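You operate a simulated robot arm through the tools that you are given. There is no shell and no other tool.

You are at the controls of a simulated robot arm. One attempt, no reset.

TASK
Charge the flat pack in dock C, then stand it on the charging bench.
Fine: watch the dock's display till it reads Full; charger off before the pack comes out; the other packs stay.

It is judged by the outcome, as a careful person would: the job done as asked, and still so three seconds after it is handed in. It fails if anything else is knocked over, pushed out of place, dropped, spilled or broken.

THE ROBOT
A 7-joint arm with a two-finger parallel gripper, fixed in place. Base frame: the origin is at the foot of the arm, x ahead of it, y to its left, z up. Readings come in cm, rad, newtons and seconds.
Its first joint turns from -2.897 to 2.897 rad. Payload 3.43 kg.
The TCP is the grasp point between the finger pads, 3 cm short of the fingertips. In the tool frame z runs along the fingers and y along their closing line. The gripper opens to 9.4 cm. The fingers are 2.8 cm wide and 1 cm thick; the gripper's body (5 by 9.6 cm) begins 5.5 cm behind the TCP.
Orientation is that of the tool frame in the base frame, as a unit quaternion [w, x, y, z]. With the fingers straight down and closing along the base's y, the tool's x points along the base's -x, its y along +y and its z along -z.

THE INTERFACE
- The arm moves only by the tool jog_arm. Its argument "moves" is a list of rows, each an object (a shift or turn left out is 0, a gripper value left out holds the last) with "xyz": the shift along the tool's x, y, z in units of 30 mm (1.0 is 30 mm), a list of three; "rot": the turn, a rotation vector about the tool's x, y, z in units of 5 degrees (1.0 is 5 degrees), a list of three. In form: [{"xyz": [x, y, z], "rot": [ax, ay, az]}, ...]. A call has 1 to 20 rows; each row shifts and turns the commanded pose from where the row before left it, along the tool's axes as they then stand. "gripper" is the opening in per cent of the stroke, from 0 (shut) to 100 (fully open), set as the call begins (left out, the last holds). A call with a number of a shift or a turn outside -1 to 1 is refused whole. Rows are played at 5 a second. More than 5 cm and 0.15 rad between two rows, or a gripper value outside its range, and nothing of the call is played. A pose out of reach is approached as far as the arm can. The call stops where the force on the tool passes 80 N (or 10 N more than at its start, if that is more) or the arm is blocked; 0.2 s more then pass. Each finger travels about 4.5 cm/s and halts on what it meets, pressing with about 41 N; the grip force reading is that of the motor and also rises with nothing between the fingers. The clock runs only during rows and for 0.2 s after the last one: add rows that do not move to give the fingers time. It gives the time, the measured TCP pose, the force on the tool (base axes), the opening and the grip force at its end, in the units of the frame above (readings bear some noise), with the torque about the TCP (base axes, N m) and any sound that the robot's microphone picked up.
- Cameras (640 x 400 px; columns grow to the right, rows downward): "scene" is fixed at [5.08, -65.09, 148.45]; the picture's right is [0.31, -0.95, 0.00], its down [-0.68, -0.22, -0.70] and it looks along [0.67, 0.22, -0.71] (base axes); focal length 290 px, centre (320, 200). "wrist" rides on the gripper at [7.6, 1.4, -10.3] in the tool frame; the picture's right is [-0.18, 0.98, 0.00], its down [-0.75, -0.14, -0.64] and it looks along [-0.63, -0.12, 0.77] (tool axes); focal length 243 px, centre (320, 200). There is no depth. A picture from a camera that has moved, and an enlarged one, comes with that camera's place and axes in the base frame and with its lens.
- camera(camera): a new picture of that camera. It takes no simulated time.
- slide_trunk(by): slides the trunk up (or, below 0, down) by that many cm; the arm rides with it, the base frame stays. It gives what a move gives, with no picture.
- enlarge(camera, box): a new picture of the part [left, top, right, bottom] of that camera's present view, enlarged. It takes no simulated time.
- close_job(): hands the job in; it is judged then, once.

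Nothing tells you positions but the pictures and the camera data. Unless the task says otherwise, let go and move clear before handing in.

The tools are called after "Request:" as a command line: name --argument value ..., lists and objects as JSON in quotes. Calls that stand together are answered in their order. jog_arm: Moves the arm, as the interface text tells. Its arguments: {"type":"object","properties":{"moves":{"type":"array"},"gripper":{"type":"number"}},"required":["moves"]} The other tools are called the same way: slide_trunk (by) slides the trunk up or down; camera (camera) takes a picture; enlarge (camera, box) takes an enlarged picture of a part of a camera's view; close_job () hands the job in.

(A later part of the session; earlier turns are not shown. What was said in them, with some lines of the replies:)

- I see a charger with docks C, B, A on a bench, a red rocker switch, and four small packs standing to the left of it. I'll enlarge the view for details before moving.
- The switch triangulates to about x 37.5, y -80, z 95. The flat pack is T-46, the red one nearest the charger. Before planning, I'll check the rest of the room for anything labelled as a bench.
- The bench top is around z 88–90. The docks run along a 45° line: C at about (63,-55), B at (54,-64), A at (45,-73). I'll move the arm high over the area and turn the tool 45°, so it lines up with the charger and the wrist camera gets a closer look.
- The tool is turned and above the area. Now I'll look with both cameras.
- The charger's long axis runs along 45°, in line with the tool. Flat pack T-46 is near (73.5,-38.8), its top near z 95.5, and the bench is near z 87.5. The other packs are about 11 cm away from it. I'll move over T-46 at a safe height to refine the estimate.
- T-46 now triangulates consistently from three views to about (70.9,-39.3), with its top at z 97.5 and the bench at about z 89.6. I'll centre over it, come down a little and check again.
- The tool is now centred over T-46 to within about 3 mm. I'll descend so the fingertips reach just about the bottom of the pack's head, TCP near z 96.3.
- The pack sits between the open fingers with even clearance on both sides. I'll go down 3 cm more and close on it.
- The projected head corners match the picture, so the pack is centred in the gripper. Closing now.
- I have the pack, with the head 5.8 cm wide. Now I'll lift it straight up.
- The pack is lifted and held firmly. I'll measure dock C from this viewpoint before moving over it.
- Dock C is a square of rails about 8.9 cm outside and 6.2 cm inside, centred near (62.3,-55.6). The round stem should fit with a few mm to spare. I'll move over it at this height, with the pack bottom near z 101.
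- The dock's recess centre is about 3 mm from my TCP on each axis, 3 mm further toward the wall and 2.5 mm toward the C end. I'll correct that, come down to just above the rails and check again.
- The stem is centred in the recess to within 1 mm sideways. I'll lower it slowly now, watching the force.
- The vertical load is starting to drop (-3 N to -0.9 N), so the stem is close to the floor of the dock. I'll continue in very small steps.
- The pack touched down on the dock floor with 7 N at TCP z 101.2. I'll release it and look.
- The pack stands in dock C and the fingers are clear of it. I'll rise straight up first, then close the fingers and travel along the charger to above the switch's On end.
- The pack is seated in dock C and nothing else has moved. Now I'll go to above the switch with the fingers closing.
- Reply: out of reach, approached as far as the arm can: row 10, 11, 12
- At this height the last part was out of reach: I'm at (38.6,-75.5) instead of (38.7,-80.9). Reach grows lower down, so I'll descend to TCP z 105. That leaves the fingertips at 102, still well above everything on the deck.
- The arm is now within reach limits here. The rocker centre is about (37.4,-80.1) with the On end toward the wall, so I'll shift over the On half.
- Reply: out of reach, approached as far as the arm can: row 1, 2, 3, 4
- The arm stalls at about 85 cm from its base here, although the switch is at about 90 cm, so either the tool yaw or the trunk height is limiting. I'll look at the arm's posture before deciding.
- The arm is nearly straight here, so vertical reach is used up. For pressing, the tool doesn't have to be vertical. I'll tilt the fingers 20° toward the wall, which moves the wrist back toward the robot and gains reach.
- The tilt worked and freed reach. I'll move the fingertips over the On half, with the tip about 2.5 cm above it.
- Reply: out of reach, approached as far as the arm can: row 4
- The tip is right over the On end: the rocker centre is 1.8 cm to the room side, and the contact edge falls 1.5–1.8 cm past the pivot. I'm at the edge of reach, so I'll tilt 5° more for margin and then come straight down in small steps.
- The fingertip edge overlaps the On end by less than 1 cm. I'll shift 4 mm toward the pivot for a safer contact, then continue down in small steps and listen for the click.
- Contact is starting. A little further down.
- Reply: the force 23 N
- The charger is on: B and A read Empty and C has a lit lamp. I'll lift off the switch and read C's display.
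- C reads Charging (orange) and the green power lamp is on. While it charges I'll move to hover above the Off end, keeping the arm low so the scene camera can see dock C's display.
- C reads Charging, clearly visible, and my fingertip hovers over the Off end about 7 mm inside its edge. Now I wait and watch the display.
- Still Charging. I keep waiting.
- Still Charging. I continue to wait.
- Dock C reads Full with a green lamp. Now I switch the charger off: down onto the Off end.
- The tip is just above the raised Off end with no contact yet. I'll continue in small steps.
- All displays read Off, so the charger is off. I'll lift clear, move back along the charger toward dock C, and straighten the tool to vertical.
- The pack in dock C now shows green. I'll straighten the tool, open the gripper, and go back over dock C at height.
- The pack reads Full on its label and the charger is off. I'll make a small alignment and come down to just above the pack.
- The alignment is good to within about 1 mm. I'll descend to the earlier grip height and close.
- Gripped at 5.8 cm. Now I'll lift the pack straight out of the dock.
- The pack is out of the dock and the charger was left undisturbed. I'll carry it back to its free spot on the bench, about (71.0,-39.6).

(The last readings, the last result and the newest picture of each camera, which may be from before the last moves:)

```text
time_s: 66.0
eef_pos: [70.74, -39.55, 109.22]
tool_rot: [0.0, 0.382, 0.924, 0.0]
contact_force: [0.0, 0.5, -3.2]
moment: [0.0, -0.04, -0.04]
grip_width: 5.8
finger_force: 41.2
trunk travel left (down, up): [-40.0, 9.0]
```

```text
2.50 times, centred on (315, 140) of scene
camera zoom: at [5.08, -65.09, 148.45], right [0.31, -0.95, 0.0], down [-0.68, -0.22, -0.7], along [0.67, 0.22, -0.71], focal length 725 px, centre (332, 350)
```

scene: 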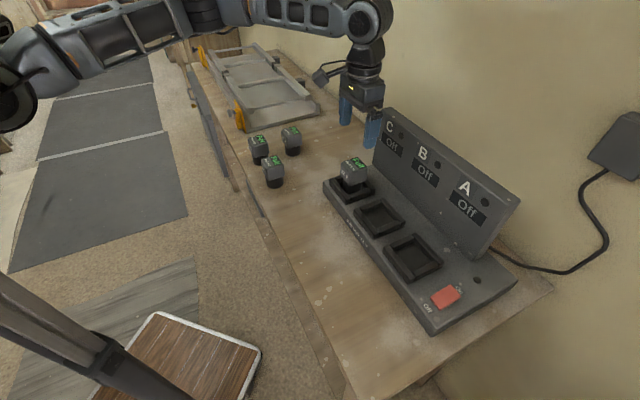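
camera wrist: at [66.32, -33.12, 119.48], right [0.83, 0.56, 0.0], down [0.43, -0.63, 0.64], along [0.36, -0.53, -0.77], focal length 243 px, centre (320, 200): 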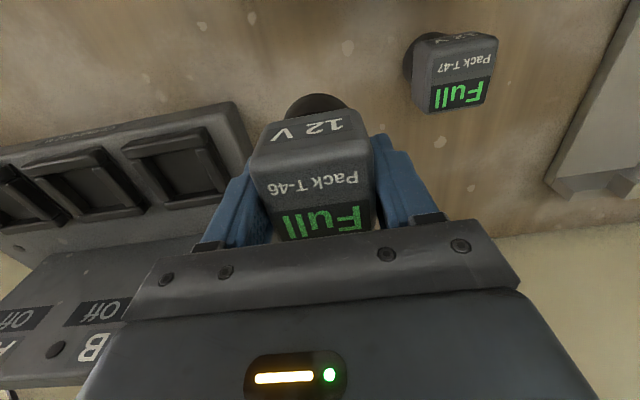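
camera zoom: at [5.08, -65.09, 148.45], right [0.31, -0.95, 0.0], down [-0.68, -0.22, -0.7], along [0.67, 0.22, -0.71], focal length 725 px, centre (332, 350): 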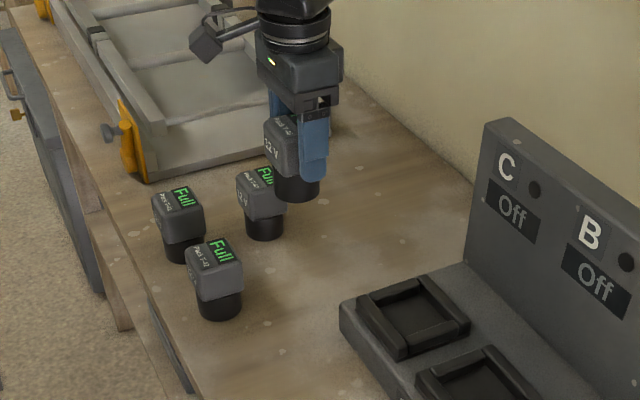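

I'm in position. I'll lower it quickly at first, then gently for the last 2 cm.

Request:
jog_arm --moves '[{"xyz": [0, 0, 0.7]}, {"xyz": [0, 0, 0.8]}, {"xyz": [0, 0, 0.8]}, {"xyz": [0, 0, 0.7]}, {"xyz": [0, 0, 0.5]}, {"xyz": [0, 0, 0.2]}, {}]'

Request:
enlarge --camera "scene" --box '[240, 90, 360, 200]'

Request:
camera --camera "wrist"

```text
time_s: 67.6
eef_pos: [70.93, -39.69, 98.25]
tool_rot: [0.0, 0.383, 0.924, 0.001]
contact_force: [-0.5, 0.4, -3.6]
moment: [-0.02, 0.0, -0.03]
grip_width: 5.83
finger_force: 41.0
trunk travel left (down, up): [-40.0, 9.0]
```

```text
3.64 times, centred on (300, 145) of scene
camera zoom: at [5.08, -65.09, 148.45], right [0.31, -0.95, 0.0], down [-0.68, -0.22, -0.7], along [0.67, 0.22, -0.71], focal length 1054 px, centre (393, 400)
```

zoom: 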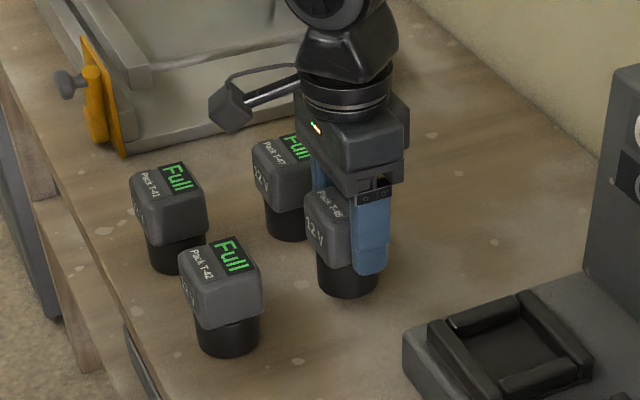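

```text
taken
camera wrist: at [66.43, -33.29, 108.4], right [0.83, 0.56, 0.0], down [0.43, -0.63, 0.64], along [0.36, -0.53, -0.77], focal length 243 px, centre (320, 200)
```

wrist: 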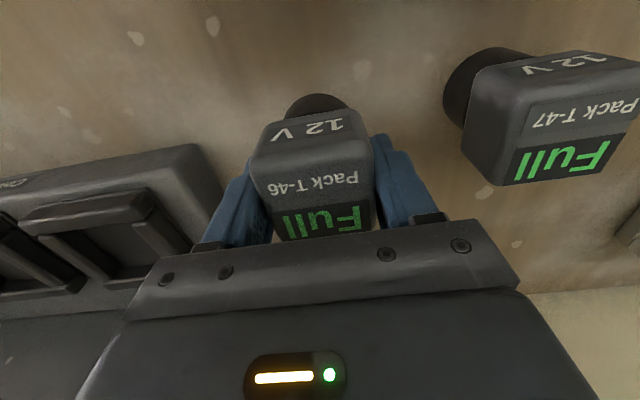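

Request:
jog_arm --moves '[{"xyz": [0, 0, 0.15]}, {"xyz": [0, 0, 0.15]}, {"xyz": [0, 0, 0.12]}, {"xyz": [0, 0, 0.08]}, {}]'

```text
time_s: 68.8
eef_pos: [70.88, -39.55, 96.79]
tool_rot: [-0.001, 0.382, 0.924, 0.0]
contact_force: [0.5, -0.2, -2.0]
moment: [-0.01, -0.02, 0.03]
grip_width: 5.8
finger_force: 40.9
trunk travel left (down, up): [-40.0, 9.0]
```

The pack is about 4 mm above the bench. I'll continue in 1–2 mm steps until contact.

Request:
jog_arm --moves '[{"xyz": [0, 0, 0.05]}, {"xyz": [0, 0, 0.05]}, {}]'

```text
time_s: 69.6
eef_pos: [70.9, -39.63, 96.37]
tool_rot: [0.0, 0.383, 0.924, 0.001]
contact_force: [-0.5, -0.4, -3.9]
moment: [-0.03, -0.01, -0.02]
grip_width: 5.81
finger_force: 41.0
trunk travel left (down, up): [-40.0, 9.0]
```

Request:
jog_arm --moves '[{"xyz": [0, 0, 0.04]}, {}]'

```text
time_s: 70.2
eef_pos: [70.9, -39.78, 96.27]
tool_rot: [0.0, 0.383, 0.924, 0.0]
contact_force: [-1.3, 0.7, -0.1]
moment: [0.05, 0.01, 0.03]
grip_width: 5.79
finger_force: 41.1
trunk travel left (down, up): [-40.0, 9.0]
```

Request:
jog_arm --moves '[{"xyz": [0, 0, 0.03]}, {}]'

Request:
enlarge --camera "scene" --box '[240, 90, 360, 200]'

```text
time_s: 70.8
eef_pos: [70.86, -39.69, 96.3]
tool_rot: [0.0, 0.383, 0.924, 0.0]
contact_force: [1.5, 0.7, 7.3]
moment: [0.23, 0.1, -0.05]
grip_width: 5.81
finger_force: 41.2
trunk travel left (down, up): [-40.0, 9.0]
```

```text
3.64 times, centred on (300, 145) of scene
camera zoom: at [5.08, -65.09, 148.45], right [0.31, -0.95, 0.0], down [-0.68, -0.22, -0.7], along [0.67, 0.22, -0.71], focal length 1054 px, centre (393, 400)
```

zoom: 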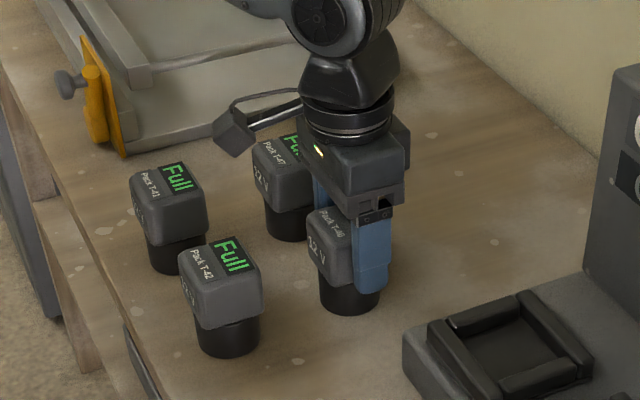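

The pack is standing on the bench with 7 N of contact. I'll open the fingers, then rise straight up.

Request:
jog_arm --moves '[{}, {}, {}, {}, {}, {}]' --gripper 100

Request:
jog_arm --moves '[{"xyz": [0, 0, -0.2]}, {"xyz": [0, 0, -0.5]}, {"xyz": [0, 0, -0.8]}, {"xyz": [0, 0, -0.8]}, {"xyz": [0, 0, -0.8]}, {"xyz": [0, 0, -0.8]}, {"xyz": [0, 0, -0.8]}, {}]'

Request:
camera --camera "wrist"

Request:
camera --camera "scene"

```text
time_s: 72.2
eef_pos: [70.91, -39.82, 96.27]
tool_rot: [-0.001, 0.383, 0.924, 0.001]
contact_force: [0.3, 1.0, 0.0]
moment: [0.0, 0.0, 0.01]
grip_width: 9.38
finger_force: 0.0
trunk travel left (down, up): [-40.0, 9.0]
```

```text
time_s: 74.0
eef_pos: [70.87, -39.59, 110.66]
tool_rot: [-0.001, 0.383, 0.924, 0.001]
contact_force: [0.1, -0.5, 0.3]
moment: [0.01, -0.04, -0.02]
grip_width: 9.4
finger_force: 0.0
trunk travel left (down, up): [-40.0, 9.0]
```

```text
taken
camera wrist: at [66.55, -33.14, 120.75], right [0.83, 0.56, 0.0], down [0.43, -0.63, 0.64], along [0.36, -0.53, -0.77], focal length 243 px, centre (320, 200)
```

wrist: 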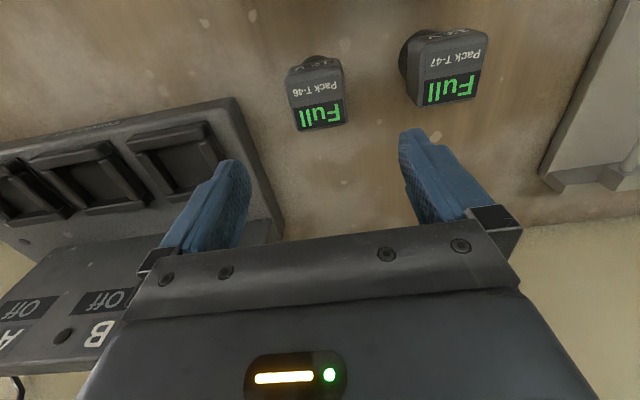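

```text
taken
```

scene: 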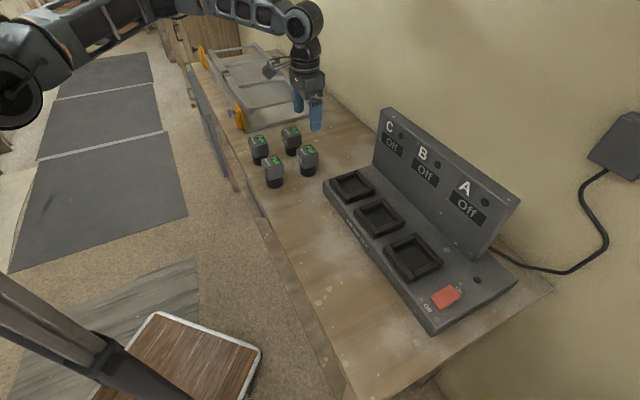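

T-46 stands on the bench reading Full, the charger is off, and the other packs are unmoved. I'll move the arm further clear and do a final check.

Request:
jog_arm --moves '[{"xyz": [0, 0, -0.9]}, {"xyz": [0, 0, -0.9]}, {"xyz": [0, 0, -0.9]}, {"xyz": [0, 0, -0.9]}, {"xyz": [0.9, 0, 0]}, {"xyz": [0.9, 0, 0]}, {"xyz": [0.9, 0, 0]}, {}, {}, {}]'

Request:
enlarge --camera "scene" --box '[230, 110, 350, 200]'

Request:
enlarge --camera "scene" --box '[310, 90, 550, 340]'

```text
time_s: 76.2
eef_pos: [65.01, -34.17, 121.06]
tool_rot: [0.001, 0.383, 0.924, 0.0]
contact_force: [0.3, 1.0, 0.1]
moment: [-0.02, -0.03, -0.02]
grip_width: 9.39
finger_force: 0.0
trunk travel left (down, up): [-40.0, 9.0]
```

```text
4.44 times, centred on (290, 155) of scene
camera zoom: at [5.08, -65.09, 148.45], right [0.31, -0.95, 0.0], down [-0.68, -0.22, -0.7], along [0.67, 0.22, -0.71], focal length 1288 px, centre (453, 400)
```

zoom: 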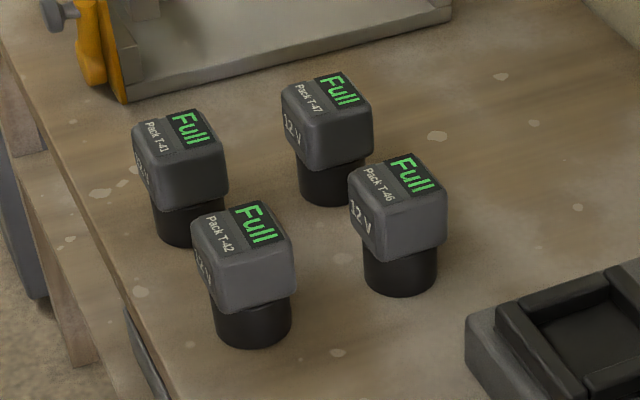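

```text
1.60 times, centred on (430, 215) of scene
camera zoom: at [5.08, -65.09, 148.45], right [0.31, -0.95, 0.0], down [-0.68, -0.22, -0.7], along [0.67, 0.22, -0.71], focal length 464 px, centre (144, 176)
```

zoom: 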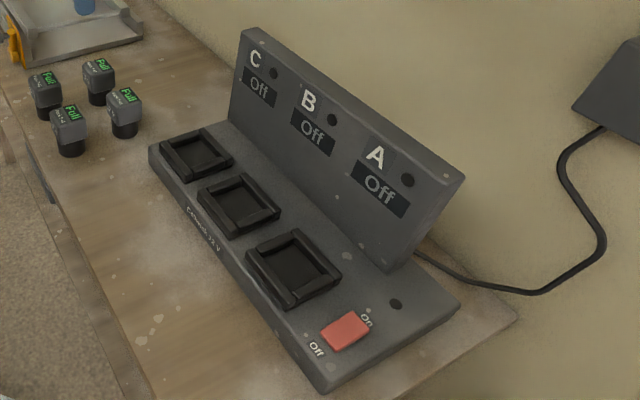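

All four packs stand upright and read Full, with T-46 back on the bench. The charger is off and in its original place, and the arm is clear with the gripper empty. I'm handing in the job.

Request:
close_job

```text
The job is handed in.
```

The flat pack, T-46, is charged and standing on the charging bench in the spot it came from. I've handed the job in.

- **Charging:** it sat in dock C until the dock's display read Full. Its own label now reads Full as well.
- **Charger:** I switched it off before lifting the pack out, and all three displays read Off. The charger did not shift.
- **Other packs:** T-41, T-42 and T-47 are standing where they were.
- **Arm:** the gripper is empty and clear of everything.

I took "charging bench" to mean the bench the charger stands on.
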